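You operate a simulated robot arm through the tools that you are given. There is no shell and no other tool.

Carry out the task below with a simulated robot arm. There is one attempt and no reset: what you move stays moved.

## Task
Clamp modules 72 and 57 in the rail with the green stop.
Fine: 72 goes next to the purple stop; lock the purple stop first and the green one last.

The check looks at the end state, three seconds after you hand in, the way a careful person would. Anything else that was tipped, shoved, dropped, spilled or broken makes it a failure.

## Robot
A 7-joint arm with a two-finger parallel gripper, fixed in place. Base frame: the origin is on the floor under the middle of its stand, x ahead of it, y to its left, z up; the work surface is at about z = 800. Units: mm, degrees, N and s.
It reaches about 1247 mm from its shoulder. Its first joint turns from -132.0 to 132.0 degrees. Payload 3.91 kg.
The tool frame sits at the grasp point between the pads (the TCP): z along the fingers, y along the line on which they close. The tips reach 30 mm beyond it. Largest opening 110 mm; finger width 20, thickness 10; the body of the gripper, 48 by 112 mm, starts 55 mm behind the TCP.
Orientation is told as [roll, pitch, yaw] about the base's x, y, z axes, in that order, counted from this pose: with the fingers straight down and closing along the base's y, the tool's x points along the base's -x, its y along +y and its z along -z.

## Interface
- The arm moves only by the tool nudge_tool. Its argument "increments" is a list of rows, each an object of numbers (a shift or turn left out is 0, a gripper value left out holds the last): "x", "y", "z": the shift along the base's x, y, z in mm; "ax", "ay", "az": the turn, a rotation vector about the base's x, y, z in degrees; "gripper": the opening in per cent of the stroke, from 0 (shut) to 100 (fully open). In form: [{"x": .., "y": .., "z": .., "ax": .., "ay": .., "az": .., "gripper": ..}, ...]. A call has 1 to 20 rows; each row shifts and turns the commanded pose from where the row before left it. Rows are played at 5 a second. More than 50 mm and 8.6 degrees between two rows, or a gripper value outside its range, and nothing of the call is played. A pose out of reach is approached as far as the arm can. The call stops where the force on the tool passes 40 N (or 10 N more than at its start, if that is more) or the arm is blocked; 0.2 s more then pass. Each finger travels about 108 mm/s and halts on what it meets, pressing with about 26 N; the grip force reading is that of the motor and also rises with nothing between the fingers. The clock runs only during rows and for 0.2 s after the last one: add rows that do not move to give the fingers time. It gives the time, the measured TCP pose, the force on the tool (base axes), the opening and the grip force at its end, in the units of the frame above (readings bear some noise), with the torque about the TCP (base axes, N m) and any sound that the robot's microphone picked up.
- Cameras (640 x 400 px; columns grow to the right, rows downward): "scene" is fixed at [51.1, 499.4, 1367.4]; the picture's right is [0.87, -0.50, 0.00], its down [-0.40, -0.69, -0.61] and it looks along [0.30, 0.52, -0.80] (base axes); focal length 214 px, centre (320, 200). "wrist" rides on the gripper at [72, 17, -103] in the tool frame; the picture's right is [-0.23, 0.97, 0.00], its down [-0.76, -0.18, -0.62] and it looks along [-0.61, -0.14, 0.78] (tool axes); focal length 222 px, centre (320, 200). There is no depth. A picture from a camera that has moved, and an enlarged one, comes with that camera's place and axes in the base frame and with its lens.
- camera(camera): a new picture of that camera. It takes no simulated time.
- close_up(camera, box): a new picture of the part [left, top, right, bottom] of that camera's present view, enlarged. It takes no simulated time.
- hand_in(): hands the job in; it is judged then, once.

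Nothing tells you positions but the pictures and the camera data. Unless the task says otherwise, let go and move clear before handing in.

The tools are called after "Request:" as name(argument=value, ...) on one line, values as JSON. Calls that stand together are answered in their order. nudge_tool: Moves the arm, as the interface text tells. Its arguments: {"type":"object","properties":{"increments":{"type":"array","items":{"type":"object","properties":{"x":{"type":"number"},"y":{"type":"number"},"z":{"type":"number"},"ax":{"type":"number"},"ay":{"type":"number"},"az":{"type":"number"},"gripper":{"type":"number"}}}}},"required":["increments"]} The other tools are called the same way: camera (camera) takes a picture; close_up (camera, box) takes an enlarged picture of a part of a camera's view; hand_in () hands the job in.

At the start:

```text
t: 0.0
tcp_pos: [354.3, 565.8, 1131.1]
ee_rot: [-0.1, 0.0, 0.0]
contact_force: [0.2, -0.4, 0.6]
wrist_torque: [-0.01, 0.01, 0.02]
finger_gap: 109.8
finger_force: 0.1
```

scene: 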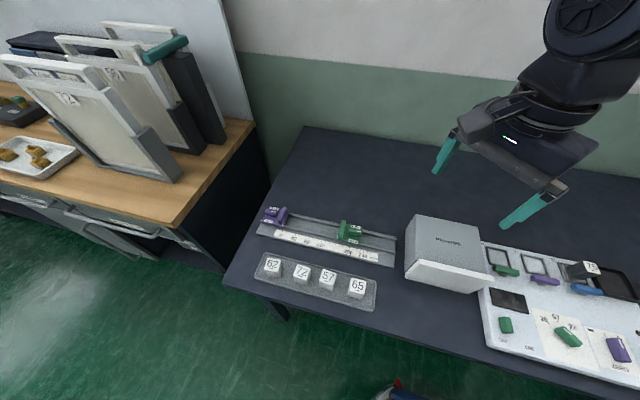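
wrist: 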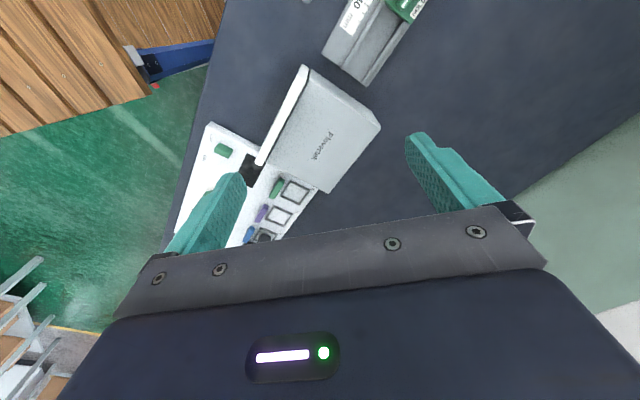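

I see a rail with a purple and a green stop on the table, a tray with four modules (62, 72, 57, 65) in front of it, a box and a white panel to the right. I'll take close-ups before moving.

Request:
close_up(camera="scene", box=[240, 190, 410, 320])

Request:
close_up(camera="scene", box=[470, 230, 640, 390])

Request:
close_up(camera="scene", box=[250, 195, 330, 255])

Request:
close_up(camera="scene", box=[325, 210, 405, 270])

```text
3.08 times, centred on (325, 255) of scene
camera zoom: at [51.1, 499.4, 1367.4], right [0.87, -0.5, 0.0], down [-0.4, -0.69, -0.61], along [0.3, 0.52, -0.8], focal length 660 px, centre (305, 31)
```

zoom: 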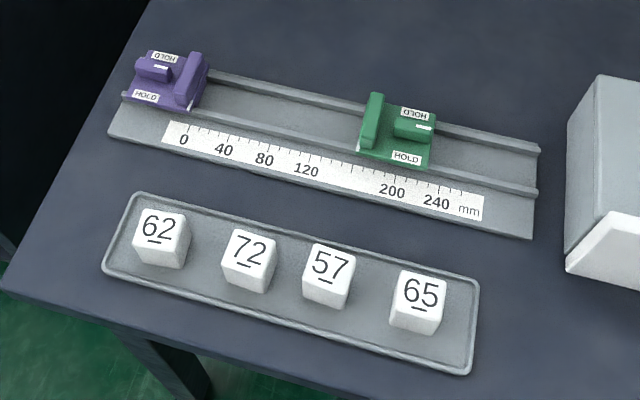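

```text
2.50 times, centred on (555, 310) of scene
camera zoom: at [51.1, 499.4, 1367.4], right [0.87, -0.5, 0.0], down [-0.4, -0.69, -0.61], along [0.3, 0.52, -0.8], focal length 536 px, centre (-268, -75)
```

zoom: 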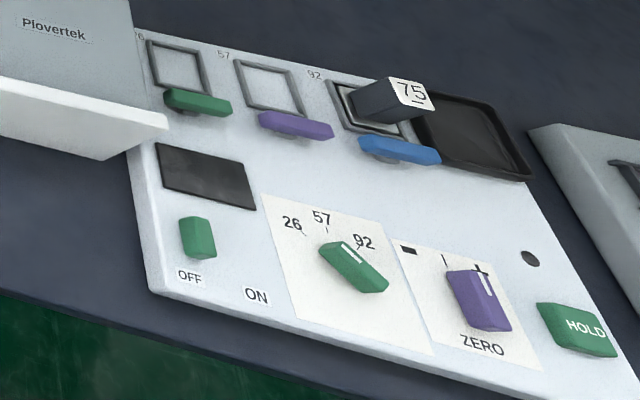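

```text
6.67 times, centred on (290, 225) of scene
camera zoom: at [51.1, 499.4, 1367.4], right [0.87, -0.5, 0.0], down [-0.4, -0.69, -0.61], along [0.3, 0.52, -0.8], focal length 1430 px, centre (520, 33)
```

zoom: 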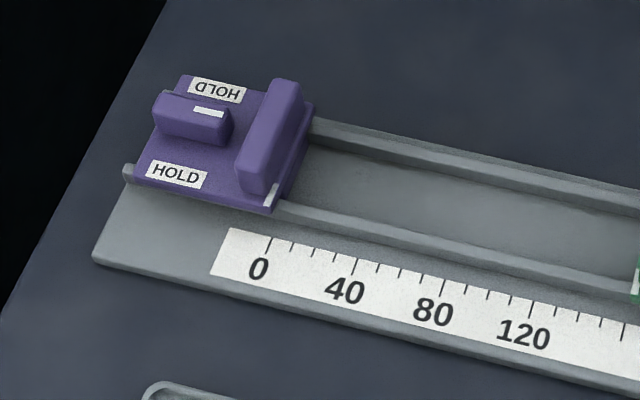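

```text
6.67 times, centred on (365, 240) of scene
camera zoom: at [51.1, 499.4, 1367.4], right [0.87, -0.5, 0.0], down [-0.4, -0.69, -0.61], along [0.3, 0.52, -0.8], focal length 1430 px, centre (20, -67)
```

zoom: 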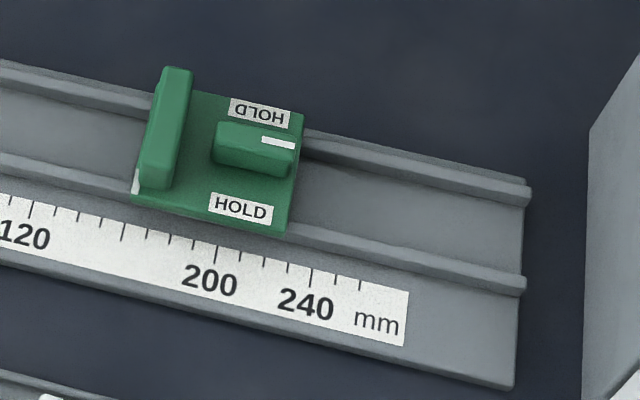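

The rail lies roughly at −45° in the base frame (from about (39,859) to (323,577)), with the module tray in front of it. I'll move the hand above it, yawed −45° so the fingers close across the rail, and look closer.

Request:
nudge_tool(increments=[{"x": -18, "y": 14, "z": -8, "az": -4.5}, {"x": -18, "y": 14, "z": -8, "az": -4.5}, {"x": -18, "y": 14, "z": -8, "az": -4.5}, {"x": -18, "y": 14, "z": -8, "az": -4.5}, {"x": -18, "y": 14, "z": -8, "az": -4.5}, {"x": -18, "y": 14, "z": -8, "az": -4.5}, {"x": -18, "y": 14, "z": -8, "az": -4.5}, {"x": -18, "y": 14, "z": -8, "az": -4.5}, {"x": -18, "y": 14, "z": -8, "az": -4.5}, {"x": -18, "y": 14, "z": -8, "az": -4.5}, {}])

Request:
camera(camera="wrist")

Request:
camera(camera="scene")

```text
t: 2.4
tcp_pos: [174.5, 703.3, 1050.2]
ee_rot: [0.0, 0.0, -45.0]
contact_force: [-0.4, 0.0, 0.5]
wrist_torque: [0.0, -0.01, 0.01]
finger_gap: 109.8
finger_force: 0.0
```

```text
taken
camera wrist: at [134.3, 765.3, 1155.3], right [0.85, 0.53, 0.0], down [0.41, -0.66, 0.62], along [0.33, -0.53, -0.78], focal length 222 px, centre (320, 200)
```

wrist: 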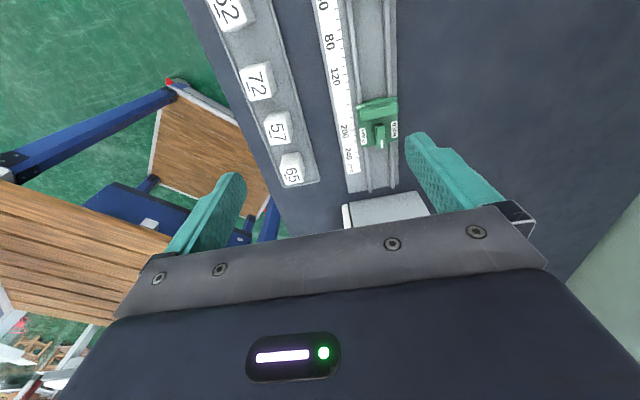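

```text
taken
```

scene: 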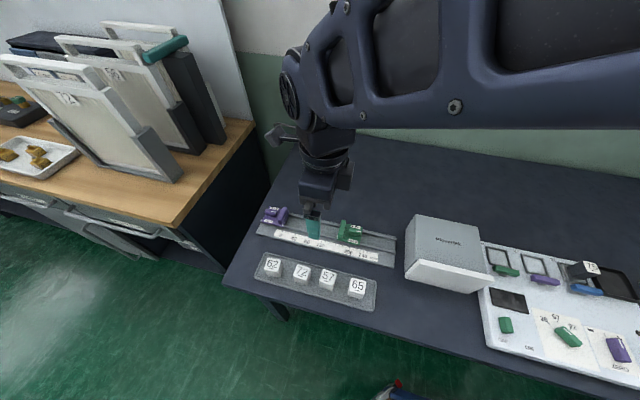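

The wrist camera looks along the rail; green stop and modules are visible. I'll zoom on the green stop and on the modules.

Request:
close_up(camera="wrist", box=[310, 70, 430, 200])

Request:
close_up(camera="wrist", box=[200, 0, 420, 200])

```text
3.08 times, centred on (370, 135) of wrist
camera zoom: at [134.3, 765.3, 1155.3], right [0.85, 0.53, 0.0], down [0.41, -0.66, 0.62], along [0.33, -0.53, -0.78], focal length 684 px, centre (166, 400)
```

zoom: 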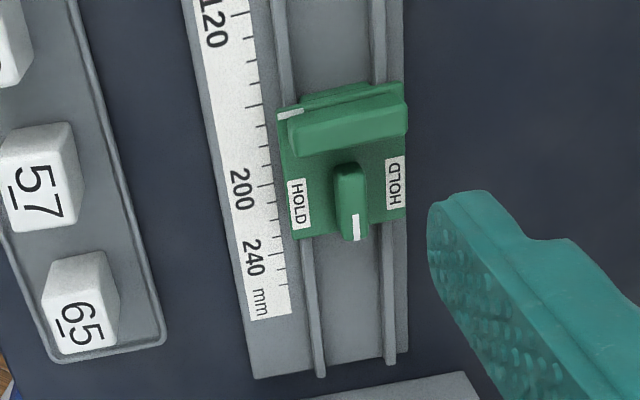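

```text
2.00 times, centred on (310, 100) of wrist
camera zoom: at [134.3, 765.3, 1155.3], right [0.85, 0.53, 0.0], down [0.41, -0.66, 0.62], along [0.33, -0.53, -0.78], focal length 444 px, centre (340, 400)
```

zoom: 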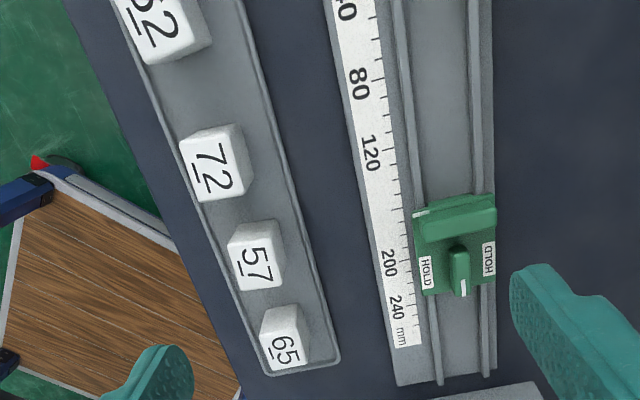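

I'll take zoomed scene pictures of modules and stops for triangulation against the wrist views.

Request:
close_up(camera="scene", box=[255, 250, 345, 306])

Request:
close_up(camera="scene", box=[330, 215, 378, 245])

Request:
close_up(camera="scene", box=[256, 200, 304, 230])

Request:
close_up(camera="wrist", box=[230, 50, 310, 150])

```text
7.11 times, centred on (300, 278) of scene
camera zoom: at [51.1, 499.4, 1367.4], right [0.87, -0.5, 0.0], down [-0.4, -0.69, -0.61], along [0.3, 0.52, -0.8], focal length 1525 px, centre (462, -355)
```

zoom: 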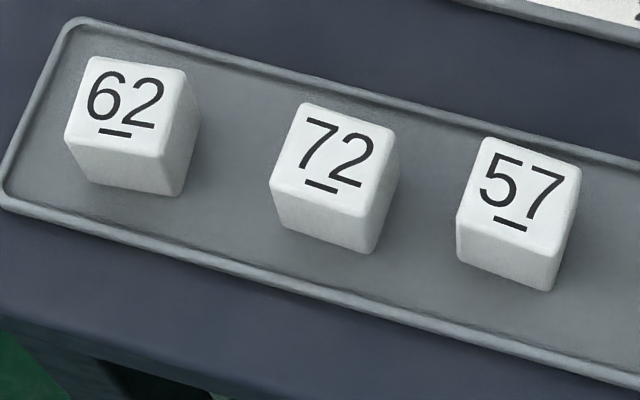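

```text
13.33 times, centred on (354, 230) of scene
camera zoom: at [51.1, 499.4, 1367.4], right [0.87, -0.5, 0.0], down [-0.4, -0.69, -0.61], along [0.3, 0.52, -0.8], focal length 2860 px, centre (-133, -200)
```

zoom: 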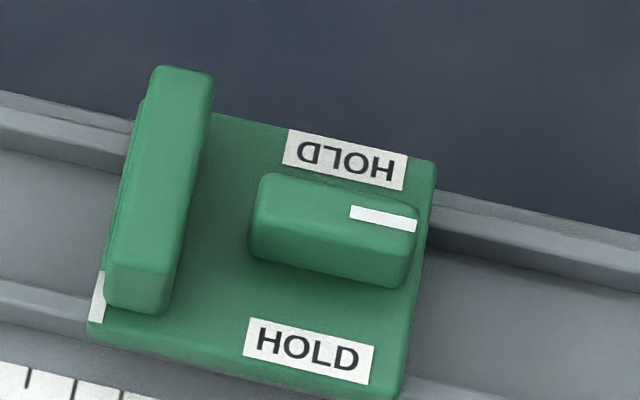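

```text
13.33 times, centred on (280, 215) of scene
camera zoom: at [51.1, 499.4, 1367.4], right [0.87, -0.5, 0.0], down [-0.4, -0.69, -0.61], along [0.3, 0.52, -0.8], focal length 2860 px, centre (853, 0)
```

zoom: 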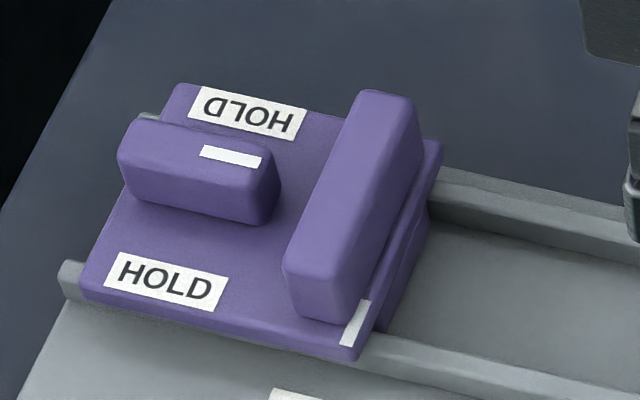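

```text
4.00 times, centred on (270, 100) of wrist
camera zoom: at [134.3, 765.3, 1155.3], right [0.85, 0.53, 0.0], down [0.41, -0.66, 0.62], along [0.33, -0.53, -0.78], focal length 888 px, centre (520, 600)
```

zoom: 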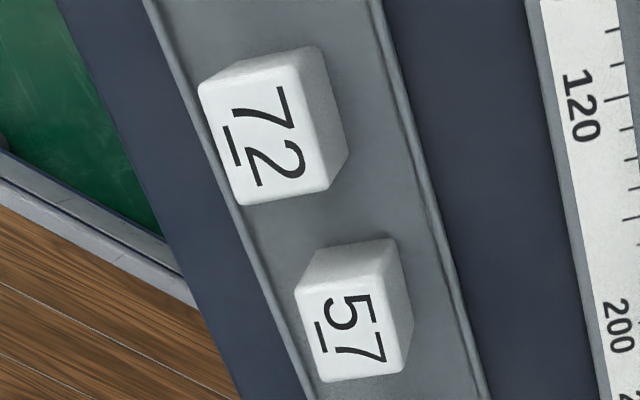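

Purple knob appears near (104, 885, ~838) and its lever lies along the rail; HOLD marks are on both sides of it (90° turn). I'll hover over the purple stop for a precise look.

Request:
nudge_tool(increments=[{"x": -9, "y": 22, "z": -10}, {"x": -9, "y": 22, "z": -10}, {"x": -9, "y": 22, "z": -10}, {"x": -9, "y": 22, "z": -10}, {"x": -9, "y": 22, "z": -10}, {"x": -9, "y": 22, "z": -10}, {"x": -9, "y": 22, "z": -10}, {"x": -9, "y": 22, "z": -10}, {}])

Request:
camera(camera="wrist")

Request:
close_up(camera="wrist", box=[240, 60, 400, 160])

Request:
camera(camera="scene")

```text
t: 4.4
tcp_pos: [103.8, 881.6, 970.9]
ee_rot: [0.0, -0.1, -45.0]
contact_force: [-0.9, 0.3, 1.0]
wrist_torque: [0.04, 0.0, -0.02]
finger_gap: 109.9
finger_force: 0.1
```

```text
taken
camera wrist: at [63.6, 943.2, 1075.7], right [0.85, 0.53, 0.0], down [0.41, -0.66, 0.62], along [0.33, -0.53, -0.78], focal length 222 px, centre (320, 200)
```

wrist: 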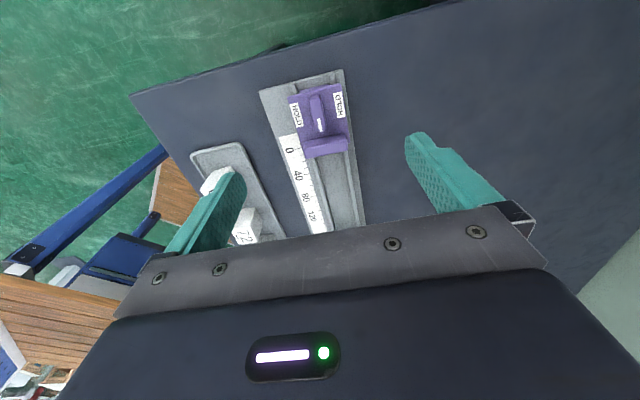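

```text
4.00 times, centred on (320, 110) of wrist
camera zoom: at [63.6, 943.2, 1075.7], right [0.85, 0.53, 0.0], down [0.41, -0.66, 0.62], along [0.33, -0.53, -0.78], focal length 888 px, centre (320, 560)
```

zoom: 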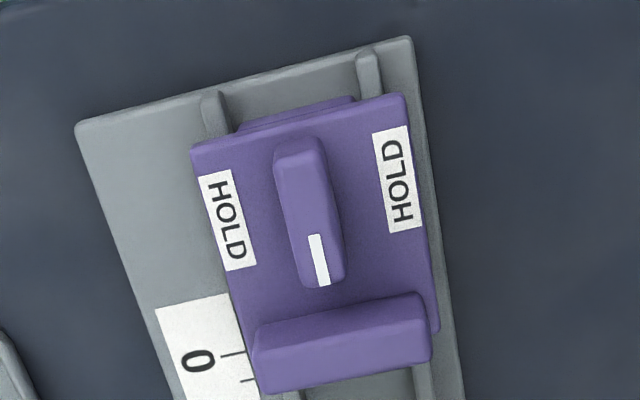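

```text
taken
```

scene: 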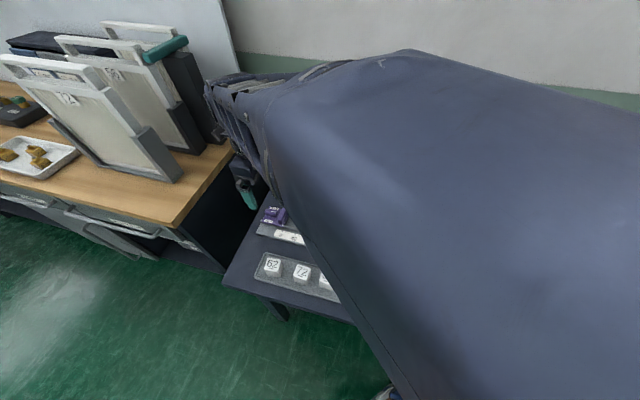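

The purple knob is between the fingers' lines. I'll zoom further to get its exact outline and height.

Request:
close_up(camera="wrist", box=[282, 80, 354, 125])

Request:
close_up(camera="wrist", box=[270, 110, 370, 172])

Request:
close_up(camera="scene", box=[215, 150, 305, 240])

```text
8.89 times, centred on (318, 102) of wrist
camera zoom: at [63.6, 943.2, 1075.7], right [0.85, 0.53, 0.0], down [0.41, -0.66, 0.62], along [0.33, -0.53, -0.78], focal length 1974 px, centre (338, 1067)
```

zoom: 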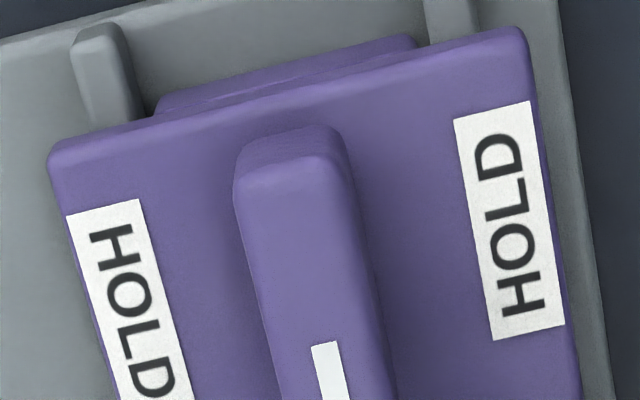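

```text
6.40 times, centred on (320, 141) of wrist
camera zoom: at [63.6, 943.2, 1075.7], right [0.85, 0.53, 0.0], down [0.41, -0.66, 0.62], along [0.33, -0.53, -0.78], focal length 1422 px, centre (320, 578)
```

zoom: 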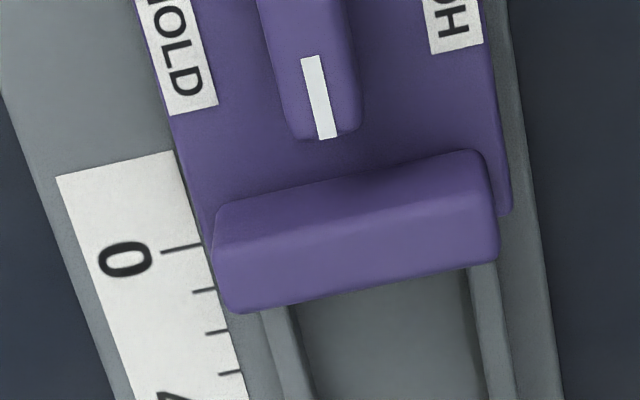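

```text
4.44 times, centred on (260, 195) of scene
camera zoom: at [51.1, 499.4, 1367.4], right [0.87, -0.5, 0.0], down [-0.4, -0.69, -0.61], along [0.3, 0.52, -0.8], focal length 953 px, centre (587, 222)
```

zoom: 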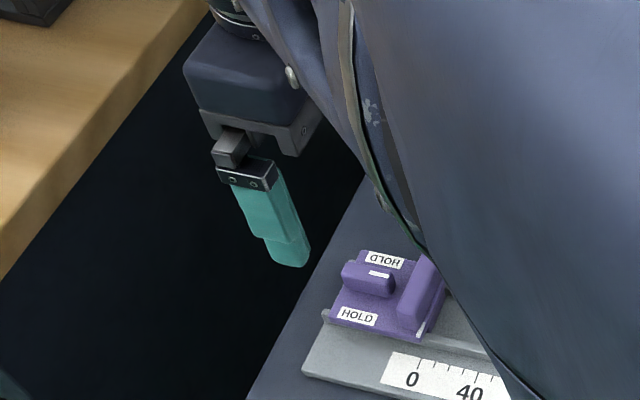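

Knob length runs along the rail, centre ≈ (100.6, 879), top near z≈845, about 12 mm wide and ~17 mm tall. I'll centre over it and go down to TCP z≈900 to re-measure.

Request:
nudge_tool(increments=[{"x": -1.5, "y": -1.3, "z": -20}, {"x": -1.5, "y": -1.3, "z": -20}, {"z": -20}, {"z": -11}, {}, {}])

Request:
camera(camera="wrist")

Request:
close_up(camera="wrist", box=[260, 90, 380, 190])

Request:
close_up(camera="scene", box=[215, 150, 305, 240])

```text
t: 5.8
tcp_pos: [100.3, 878.1, 901.2]
ee_rot: [0.0, -0.1, -45.1]
contact_force: [-0.7, 0.2, 0.3]
wrist_torque: [0.03, 0.0, 0.03]
finger_gap: 109.9
finger_force: 0.1
```

```text
taken
camera wrist: at [59.8, 940.0, 1004.7], right [0.85, 0.53, 0.0], down [0.41, -0.66, 0.62], along [0.33, -0.53, -0.78], focal length 222 px, centre (320, 200)
```

wrist: 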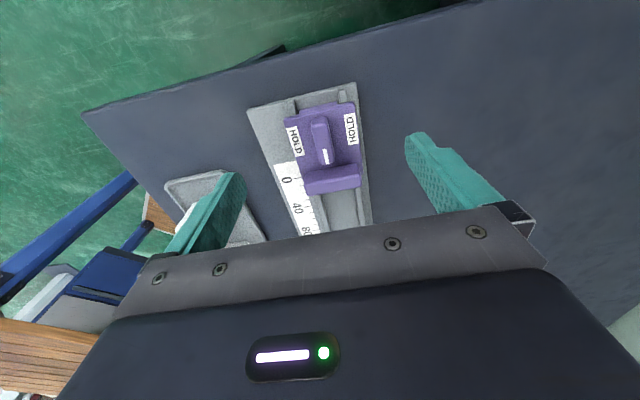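

```text
4.00 times, centred on (320, 140) of wrist
camera zoom: at [59.8, 940.0, 1004.7], right [0.85, 0.53, 0.0], down [0.41, -0.66, 0.62], along [0.33, -0.53, -0.78], focal length 888 px, centre (320, 440)
```

zoom: 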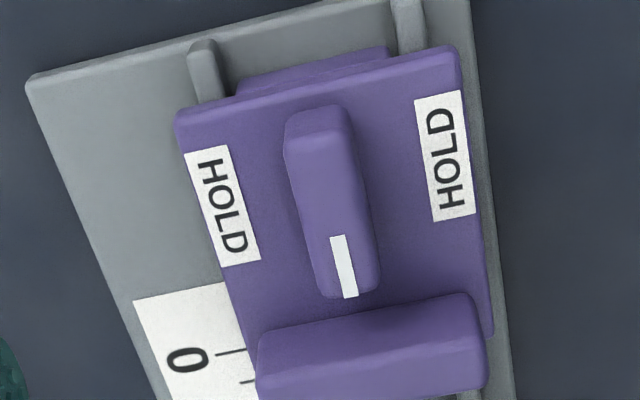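

```text
4.44 times, centred on (260, 195) of scene
camera zoom: at [51.1, 499.4, 1367.4], right [0.87, -0.5, 0.0], down [-0.4, -0.69, -0.61], along [0.3, 0.52, -0.8], focal length 953 px, centre (587, 222)
```

zoom: 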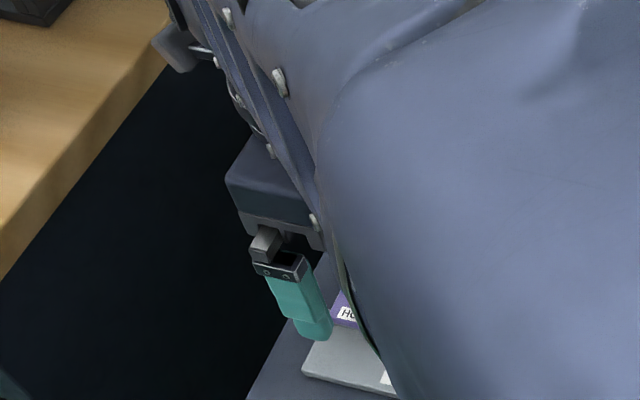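

The hand is nearly centred on the knob. I'll hold still for a moment to gauge the noise in the readings.

Request:
nudge_tool(increments=[{}])

Request:
nudge_tool(increments=[{}])

Request:
close_up(camera="wrist", box=[260, 90, 380, 190])

```text
t: 6.2
tcp_pos: [100.2, 878.4, 899.5]
ee_rot: [0.1, 0.0, -45.0]
contact_force: [0.4, -0.3, 0.5]
wrist_torque: [0.06, -0.01, -0.03]
finger_gap: 109.9
finger_force: 0.0
```

```text
t: 6.6
tcp_pos: [99.6, 877.6, 899.4]
ee_rot: [0.0, 0.0, -45.0]
contact_force: [-0.5, 0.3, -0.4]
wrist_torque: [-0.02, 0.0, -0.01]
finger_gap: 110.0
finger_force: 0.1
```

```text
4.00 times, centred on (320, 140) of wrist
camera zoom: at [59.8, 940.0, 1004.7], right [0.85, 0.53, 0.0], down [0.41, -0.66, 0.62], along [0.33, -0.53, -0.78], focal length 888 px, centre (320, 440)
```

zoom: 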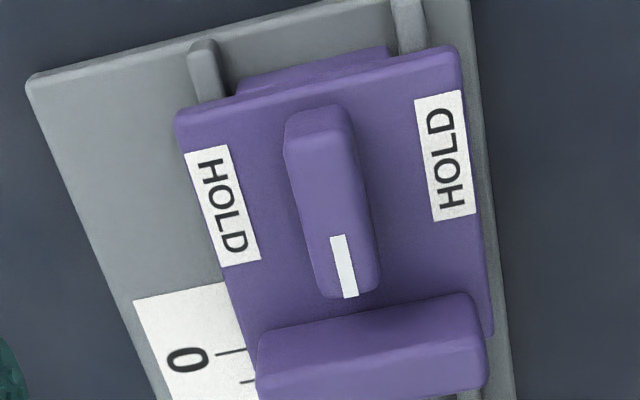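

Readings jitter by under 1 mm. I'll close the fingers partway while still above the knob to see directly how they line up with it.

Request:
nudge_tool(increments=[{"gripper": 30}, {}, {}])

Request:
close_up(camera="wrist", box=[240, 90, 400, 210])

Request:
camera(camera="wrist")

```text
t: 7.4
tcp_pos: [100.1, 878.4, 900.5]
ee_rot: [0.0, 0.0, -44.9]
contact_force: [0.6, -0.6, 0.1]
wrist_torque: [0.02, 0.02, 0.0]
finger_gap: 32.8
finger_force: 0.1
```

```text
3.33 times, centred on (320, 150) of wrist
camera zoom: at [59.8, 940.0, 1004.7], right [0.85, 0.53, 0.0], down [0.41, -0.66, 0.62], along [0.33, -0.53, -0.78], focal length 740 px, centre (320, 367)
```

zoom: 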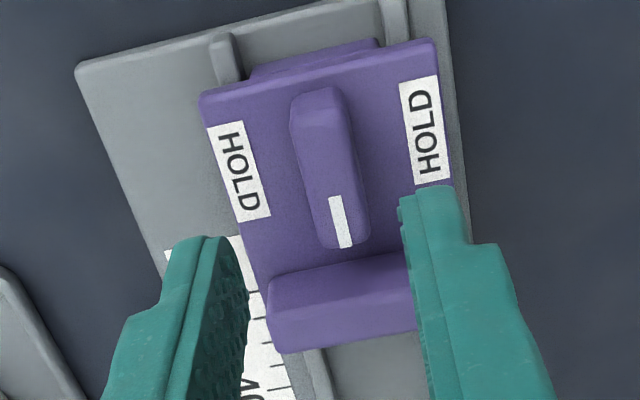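

```text
taken
camera wrist: at [59.8, 940.0, 1004.7], right [0.85, 0.53, 0.0], down [0.41, -0.66, 0.62], along [0.33, -0.53, -0.78], focal length 222 px, centre (320, 200)
```

wrist: 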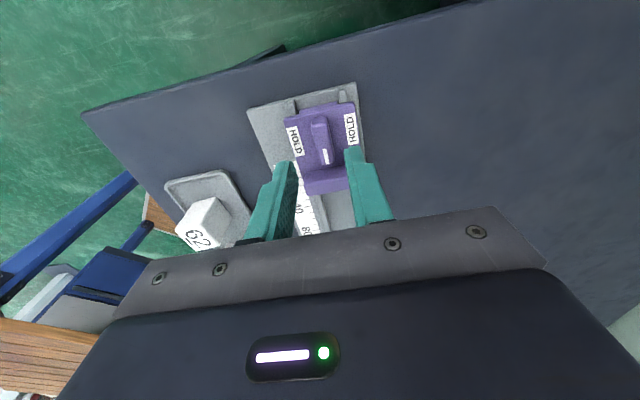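

I'll zoom on the fingertips to calibrate the finger centre in the image.

Request:
close_up(camera="wrist", box=[270, 130, 310, 160])

Request:
close_up(camera="wrist", box=[264, 140, 384, 200])

```text
13.33 times, centred on (290, 145) of wrist
camera zoom: at [59.8, 940.0, 1004.7], right [0.85, 0.53, 0.0], down [0.41, -0.66, 0.62], along [0.33, -0.53, -0.78], focal length 2962 px, centre (720, 933)
```

zoom: 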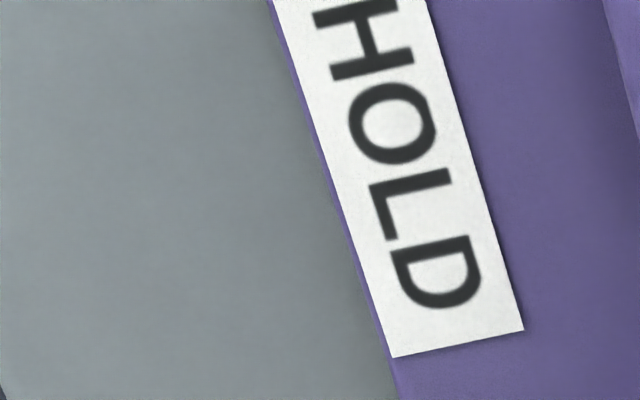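

```text
5.33 times, centred on (324, 170) of wrist
camera zoom: at [59.8, 940.0, 1004.7], right [0.85, 0.53, 0.0], down [0.41, -0.66, 0.62], along [0.33, -0.53, -0.78], focal length 1185 px, centre (299, 360)
```

zoom: 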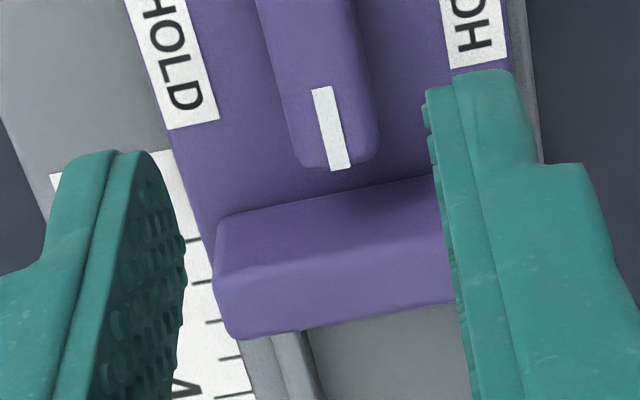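

The tool centre sits about 2.3 mm off the knob's axis across the rail; I'll correct that and lower to TCP z≈868 with fingers at 33 mm, then check.

Request:
nudge_tool(increments=[{"x": 1.3, "y": 1.9}, {"z": -10}, {"z": -10}, {"z": -10}, {}, {}])

Request:
close_up(camera="wrist", box=[240, 110, 400, 210])

Request:
close_up(camera="scene", box=[215, 150, 305, 240])

```text
t: 8.8
tcp_pos: [100.8, 879.9, 869.9]
ee_rot: [0.0, 0.0, -45.0]
contact_force: [0.1, 0.8, 1.0]
wrist_torque: [0.01, 0.0, -0.02]
finger_gap: 33.0
finger_force: 0.1
```

```text
4.00 times, centred on (320, 160) of wrist
camera zoom: at [60.5, 941.5, 974.6], right [0.85, 0.53, 0.0], down [0.41, -0.66, 0.62], along [0.33, -0.53, -0.78], focal length 888 px, centre (320, 360)
```

zoom: 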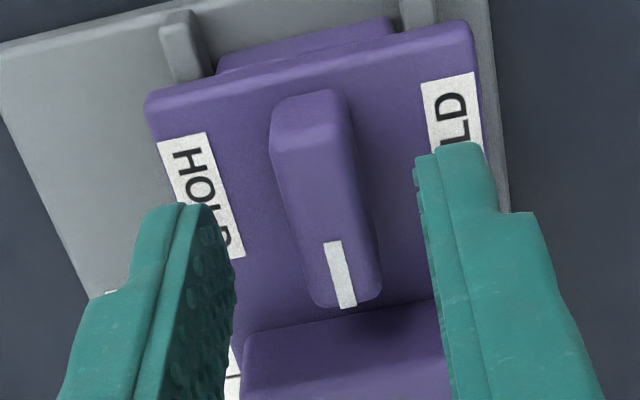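

```text
4.44 times, centred on (260, 195) of scene
camera zoom: at [51.1, 499.4, 1367.4], right [0.87, -0.5, 0.0], down [-0.4, -0.69, -0.61], along [0.3, 0.52, -0.8], focal length 953 px, centre (587, 222)
```

zoom: 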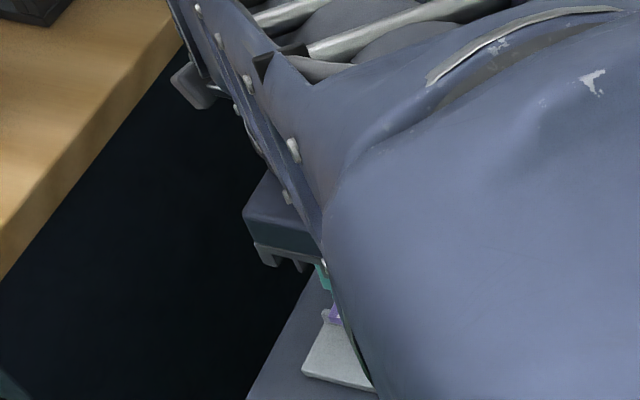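

Knob top ≈ 844, stop plate top ≈ 831. I'll lower about 7.5 mm so the tips end just above the plate, and close on the knob.

Request:
nudge_tool(increments=[{"x": 0.8, "y": 0.8, "z": -4}, {"z": -3.5}, {}, {}])

Request:
close_up(camera="wrist", box=[240, 110, 400, 210])

```text
t: 9.8
tcp_pos: [102.3, 881.5, 863.1]
ee_rot: [0.0, 0.0, -44.9]
contact_force: [0.1, 0.2, -0.6]
wrist_torque: [0.02, -0.03, -0.02]
finger_gap: 32.7
finger_force: 0.0
```

```text
4.00 times, centred on (320, 160) of wrist
camera zoom: at [61.6, 942.7, 967.3], right [0.85, 0.53, 0.0], down [0.41, -0.66, 0.62], along [0.33, -0.53, -0.78], focal length 888 px, centre (320, 360)
```

zoom: 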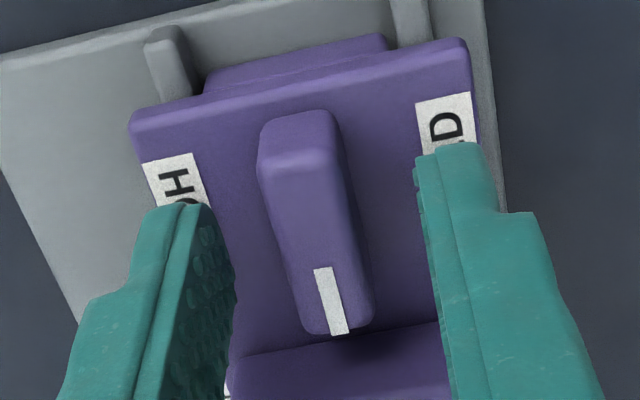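

The tool is now centred on the knob. Closing the fingers.

Request:
nudge_tool(increments=[{"gripper": 0}, {}, {}, {}])

Request:
close_up(camera="wrist", box=[240, 110, 400, 210])

```text
t: 10.8
tcp_pos: [101.6, 880.9, 862.4]
ee_rot: [0.1, 0.0, -45.0]
contact_force: [-0.8, -2.2, -0.1]
wrist_torque: [-0.04, -0.01, 0.02]
finger_gap: 12.1
finger_force: 45.9
```

```text
4.00 times, centred on (320, 160) of wrist
camera zoom: at [61.5, 942.6, 967.3], right [0.85, 0.53, 0.0], down [0.41, -0.66, 0.62], along [0.33, -0.53, -0.78], focal length 888 px, centre (320, 360)
```

zoom: 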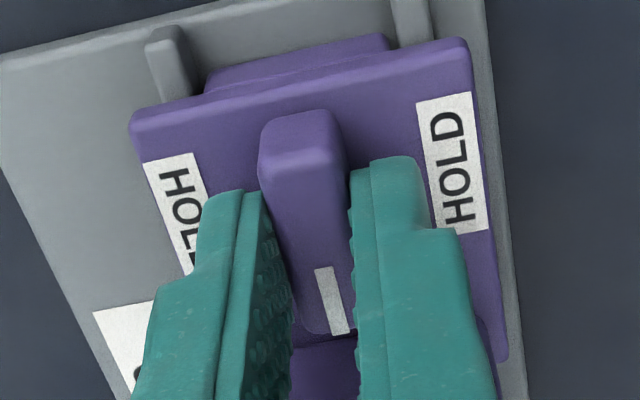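

The knob is held (12 mm gap, little side force). I'll turn it +45° first and check.

Request:
nudge_tool(increments=[{"az": 5}, {"az": 5}, {"az": 5}, {"az": 5}, {"az": 5}, {"az": 5}, {"az": 5}, {"az": 5}, {"az": 5}, {}, {}])

Request:
camera(camera="wrist")

```text
t: 13.2
tcp_pos: [103.8, 882.0, 862.3]
ee_rot: [0.0, -0.1, 0.0]
contact_force: [13.9, 1.1, 3.5]
wrist_torque: [0.0, -0.36, -1.36]
finger_gap: 31.9
finger_force: 44.9
```

```text
taken
camera wrist: at [30.0, 896.5, 966.8], right [0.23, 0.97, 0.0], down [0.76, -0.18, 0.62], along [0.61, -0.14, -0.78], focal length 222 px, centre (320, 200)
```

wrist: 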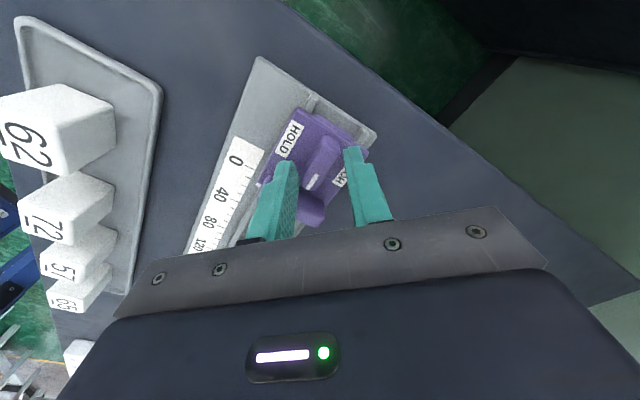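

The fingers were spread to 32 mm, so the knob didn't follow freely. Let me look closely.

Request:
close_up(camera="wrist", box=[250, 90, 410, 230])

Request:
close_up(camera="scene", box=[215, 150, 305, 240])

```text
2.86 times, centred on (330, 160) of wrist
camera zoom: at [30.0, 896.5, 966.8], right [0.23, 0.97, 0.0], down [0.76, -0.18, 0.62], along [0.61, -0.14, -0.78], focal length 635 px, centre (291, 314)
```

zoom: 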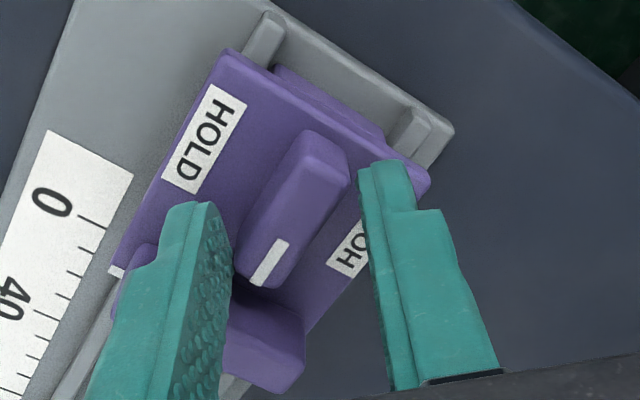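

```text
4.44 times, centred on (260, 195) of scene
camera zoom: at [51.1, 499.4, 1367.4], right [0.87, -0.5, 0.0], down [-0.4, -0.69, -0.61], along [0.3, 0.52, -0.8], focal length 953 px, centre (587, 222)
```

zoom: 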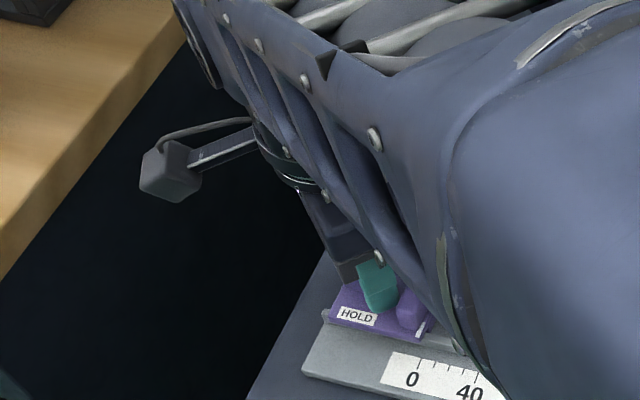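

The knob stayed along the rail, so it doesn't turn counter-clockwise (a hard resistance of 1.4 N·m). I'll open just enough to release, lift, and check the stop is undisturbed.

Request:
nudge_tool(increments=[{"gripper": 33}, {}, {"z": 5}, {"z": 10}, {"z": 10}, {"z": 10}, {}])

Request:
camera(camera="wrist")

Request:
close_up(camera="wrist", box=[250, 70, 410, 190])

```text
t: 14.8
tcp_pos: [101.3, 881.0, 897.2]
ee_rot: [0.0, -0.1, 0.0]
contact_force: [-0.6, -1.0, -0.7]
wrist_torque: [0.0, -0.03, 0.0]
finger_gap: 36.4
finger_force: 0.0
```

```text
taken
camera wrist: at [28.7, 896.8, 1001.9], right [0.23, 0.97, 0.0], down [0.76, -0.18, 0.62], along [0.61, -0.14, -0.78], focal length 222 px, centre (320, 200)
```

wrist: 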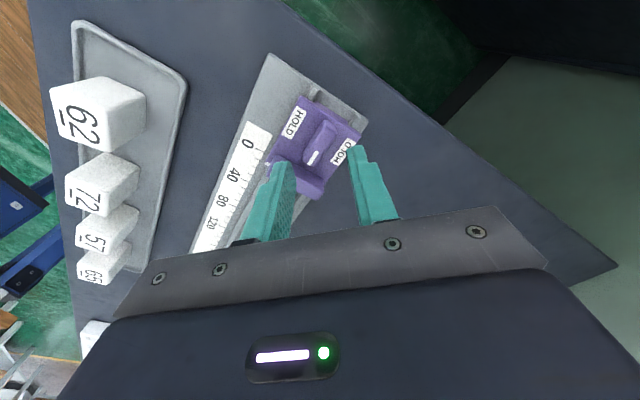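

```text
3.33 times, centred on (330, 130) of wrist
camera zoom: at [28.7, 896.8, 1001.9], right [0.23, 0.97, 0.0], down [0.76, -0.18, 0.62], along [0.61, -0.14, -0.78], focal length 740 px, centre (287, 433)
```

zoom: 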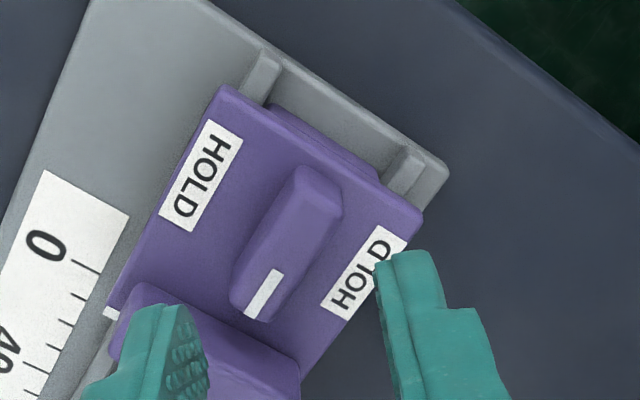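

The stop is unmoved and the knob is as before. I'll try the clockwise direction: regrip with the hand turned to +135° (same grip line), so that the turn ends at +45°. First raise slightly and rotate.

Request:
nudge_tool(increments=[{"z": 10, "az": 7.5}, {"z": 10, "az": 7.5}, {"z": 10, "az": 7.5}, {"az": 7.5}, {"az": 7.5}, {"az": 7.5}, {"az": 7.5}, {"az": 7.5}, {"az": 7.5}, {"az": 7.5}, {"az": 7.5}, {"az": 7.5}, {"az": 7.5}, {"az": 7.5}, {"az": 7.5}, {"az": 7.5}, {"az": 7.5}, {"az": 7.5}, {}, {}])

Request:
camera(camera="wrist")

Request:
camera(camera="scene")

```text
t: 19.0
tcp_pos: [100.5, 881.7, 927.1]
ee_rot: [0.0, 0.0, 135.1]
contact_force: [0.3, 0.4, 0.3]
wrist_torque: [-0.01, 0.03, 0.01]
finger_gap: 36.5
finger_force: 0.1
```

```text
taken
camera wrist: at [139.8, 816.6, 1031.6], right [-0.85, -0.53, 0.0], down [-0.41, 0.66, 0.62], along [-0.33, 0.53, -0.78], focal length 222 px, centre (320, 200)
```

wrist: 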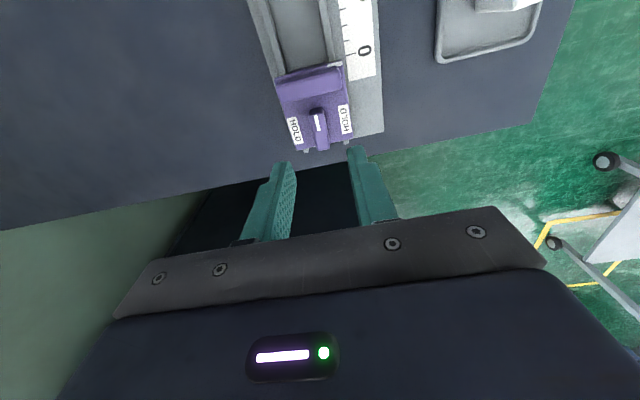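

```text
taken
```

scene: 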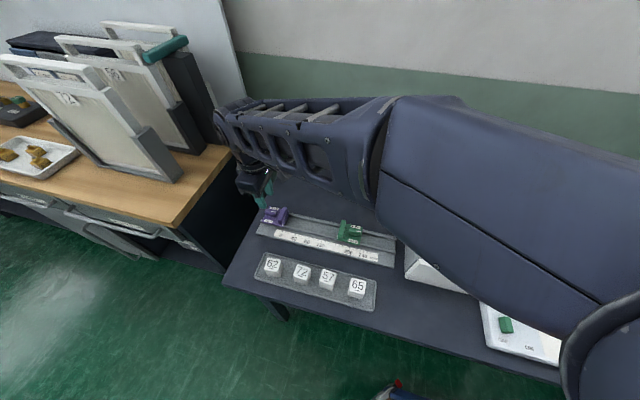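

The hand reached +135° and the scene camera now sees both stops. I'll zoom to align on the purple knob from this side.

Request:
close_up(camera="wrist", box=[260, 60, 380, 160])

Request:
close_up(camera="scene", box=[235, 170, 315, 240])

```text
4.00 times, centred on (320, 110) of wrist
camera zoom: at [139.8, 816.6, 1031.6], right [-0.85, -0.53, 0.0], down [-0.41, 0.66, 0.62], along [-0.33, 0.53, -0.78], focal length 888 px, centre (320, 560)
```

zoom: 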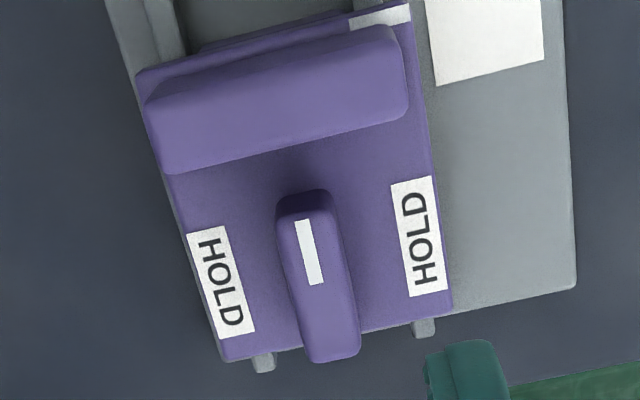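

```text
5.71 times, centred on (275, 205) of scene
camera zoom: at [51.1, 499.4, 1367.4], right [0.87, -0.5, 0.0], down [-0.4, -0.69, -0.61], along [0.3, 0.52, -0.8], focal length 1226 px, centre (577, 171)
```

zoom: 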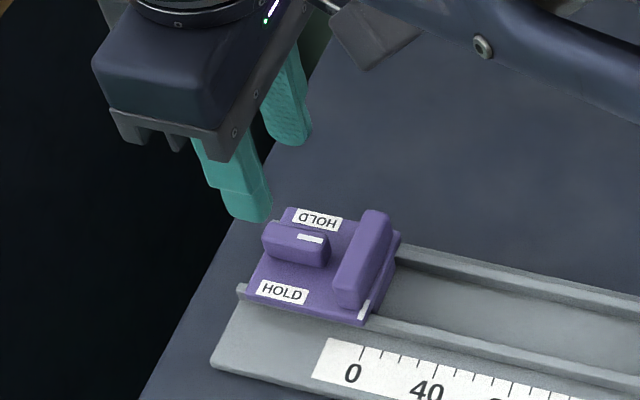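

The knob is centred under the hand. Lowering to grip depth, closing, then a first 20° clockwise turn to see if it follows.

Request:
nudge_tool(increments=[{"z": -16}, {"z": -16}, {"z": -16}, {"z": -8}, {"z": -8}, {}, {"gripper": 0}, {}, {}, {}])

Request:
close_up(camera="wrist", box=[240, 100, 400, 220])

```text
t: 21.2
tcp_pos: [102.0, 881.0, 863.8]
ee_rot: [0.1, 0.0, 135.1]
contact_force: [-7.5, -14.4, 0.7]
wrist_torque: [-0.48, 0.01, -0.01]
finger_gap: 12.3
finger_force: 45.3
```

```text
3.33 times, centred on (320, 160) of wrist
camera zoom: at [140.1, 816.6, 968.4], right [-0.85, -0.53, 0.0], down [-0.41, 0.66, 0.62], along [-0.33, 0.53, -0.78], focal length 740 px, centre (320, 333)
```

zoom: 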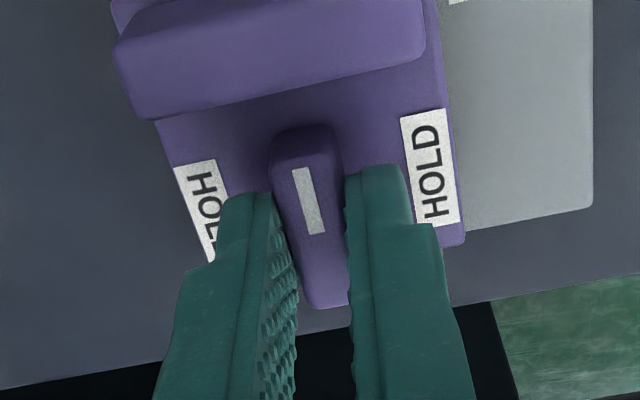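

Gripped at 12.3 mm, but there's ~16 N sideways, so I'm slightly off-centre. I'll ease the hand toward −n about 1 mm to relieve it.

Request:
nudge_tool(increments=[{"x": -0.5, "y": -0.5}, {"x": -0.4, "y": -0.4}, {}, {}])

```text
t: 22.2
tcp_pos: [101.2, 881.8, 863.5]
ee_rot: [0.1, 0.0, 135.0]
contact_force: [-1.2, -2.3, -1.3]
wrist_torque: [-0.1, 0.0, 0.01]
finger_gap: 12.5
finger_force: 45.3
```

Force is nearly relieved. Now a first 20° clockwise turn.

Request:
nudge_tool(increments=[{"az": -5}, {"az": -5}, {"az": -5}, {"az": -5}, {}])

Request:
close_up(camera="wrist", box=[240, 100, 400, 220])

Request:
close_up(camera="scene", box=[235, 170, 315, 240])

```text
t: 23.4
tcp_pos: [101.6, 880.5, 863.6]
ee_rot: [0.0, -0.1, 114.9]
contact_force: [9.2, 5.2, 7.6]
wrist_torque: [-0.07, -0.32, 0.03]
finger_gap: 12.3
finger_force: 44.9
```

```text
3.33 times, centred on (320, 160) of wrist
camera zoom: at [115.9, 806.5, 968.3], right [-0.98, -0.2, 0.0], down [-0.16, 0.76, 0.62], along [-0.13, 0.61, -0.78], focal length 740 px, centre (320, 333)
```

zoom: 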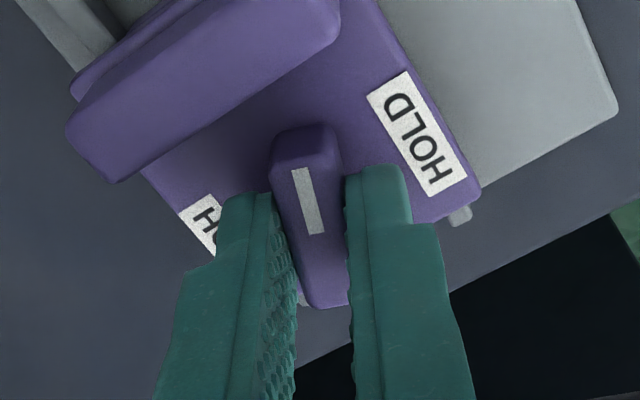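

```text
5.71 times, centred on (275, 205) of scene
camera zoom: at [51.1, 499.4, 1367.4], right [0.87, -0.5, 0.0], down [-0.4, -0.69, -0.61], along [0.3, 0.52, -0.8], focal length 1226 px, centre (577, 171)
```

zoom: 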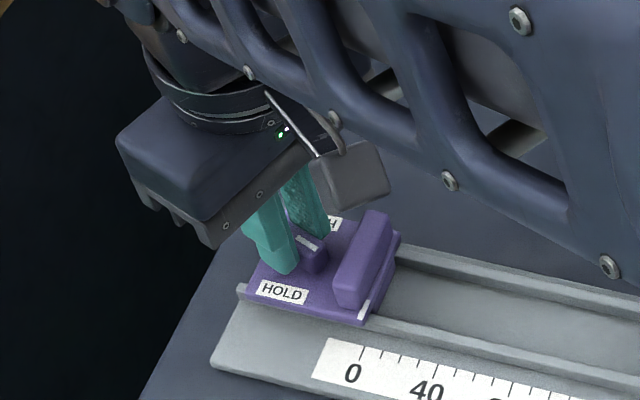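

The knob follows clockwise. Continuing the remaining 70° to HOLD.

Request:
nudge_tool(increments=[{"az": -5}, {"az": -5}, {"az": -5}, {"az": -5}, {"az": -5}, {"az": -5}, {"az": -5}, {"az": -5}, {"az": -5}, {"az": -5}, {"az": -5}, {"az": -5}, {"az": -5}, {"az": -5}, {}])

Request:
close_up(camera="wrist", box=[240, 80, 400, 220])

Request:
close_up(camera="scene", box=[235, 170, 315, 240])

```text
t: 26.6
tcp_pos: [101.9, 880.0, 863.3]
ee_rot: [-0.1, 0.0, 45.1]
contact_force: [17.5, 15.9, 10.7]
wrist_torque: [0.25, -0.28, 0.01]
finger_gap: 12.6
finger_force: 45.1
```

```text
2.86 times, centred on (320, 150) of wrist
camera zoom: at [37.4, 840.1, 968.3], right [-0.53, 0.85, 0.0], down [0.66, 0.41, 0.62], along [0.53, 0.33, -0.78], focal length 635 px, centre (320, 343)
```

zoom: 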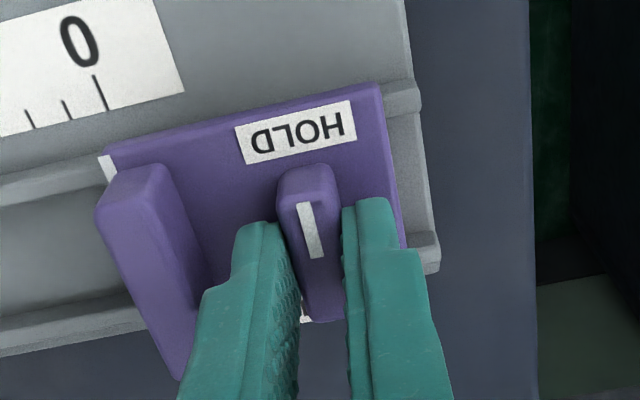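

```text
5.71 times, centred on (275, 205) of scene
camera zoom: at [51.1, 499.4, 1367.4], right [0.87, -0.5, 0.0], down [-0.4, -0.69, -0.61], along [0.3, 0.52, -0.8], focal length 1226 px, centre (577, 171)
```

zoom: 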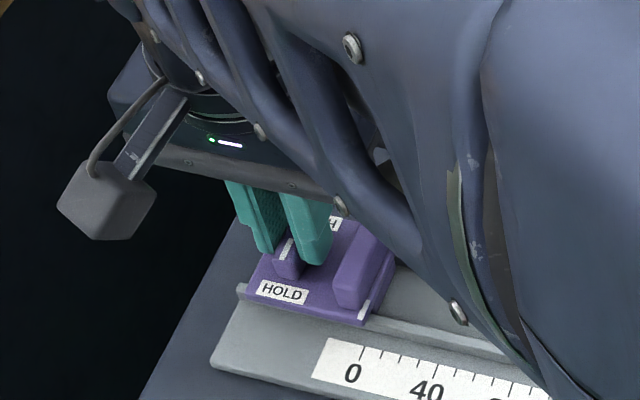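

The lever now points at the front HOLD label. I'll relieve the side force, open slightly (staying clear of the jaw), lift, and verify.

Request:
nudge_tool(increments=[{"x": 0.6, "y": 0.6}, {}, {"gripper": 22}, {}, {"z": 6}, {"z": 12}, {"z": 20}, {"z": 30}, {}])

Request:
camera(camera="wrist")

Request:
close_up(camera="wrist", box=[250, 50, 390, 160])

Request:
close_up(camera="scene", box=[235, 170, 315, 240])

```text
t: 28.6
tcp_pos: [102.2, 880.7, 932.1]
ee_rot: [0.0, 0.0, 45.0]
contact_force: [0.1, 0.0, 0.9]
wrist_torque: [0.0, 0.0, 0.04]
finger_gap: 24.3
finger_force: 0.1
```

```text
taken
camera wrist: at [38.2, 840.2, 1036.6], right [-0.53, 0.85, 0.0], down [0.66, 0.41, 0.62], along [0.53, 0.33, -0.78], focal length 222 px, centre (320, 200)
```

wrist: 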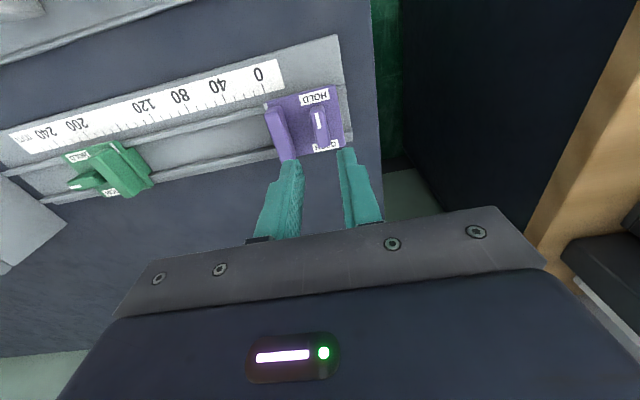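

```text
3.64 times, centred on (320, 105) of wrist
camera zoom: at [38.2, 840.2, 1036.6], right [-0.53, 0.85, 0.0], down [0.66, 0.41, 0.62], along [0.53, 0.33, -0.78], focal length 808 px, centre (320, 546)
```

zoom: 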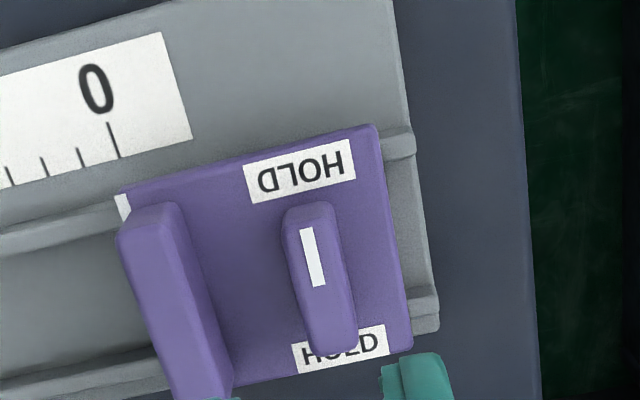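

```text
5.71 times, centred on (275, 205) of scene
camera zoom: at [51.1, 499.4, 1367.4], right [0.87, -0.5, 0.0], down [-0.4, -0.69, -0.61], along [0.3, 0.52, -0.8], focal length 1226 px, centre (577, 171)
```

zoom: 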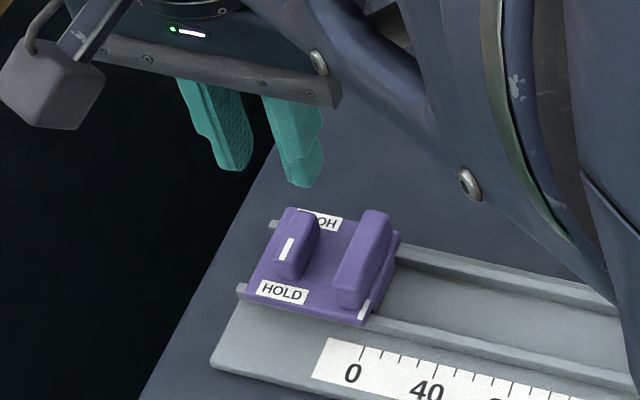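

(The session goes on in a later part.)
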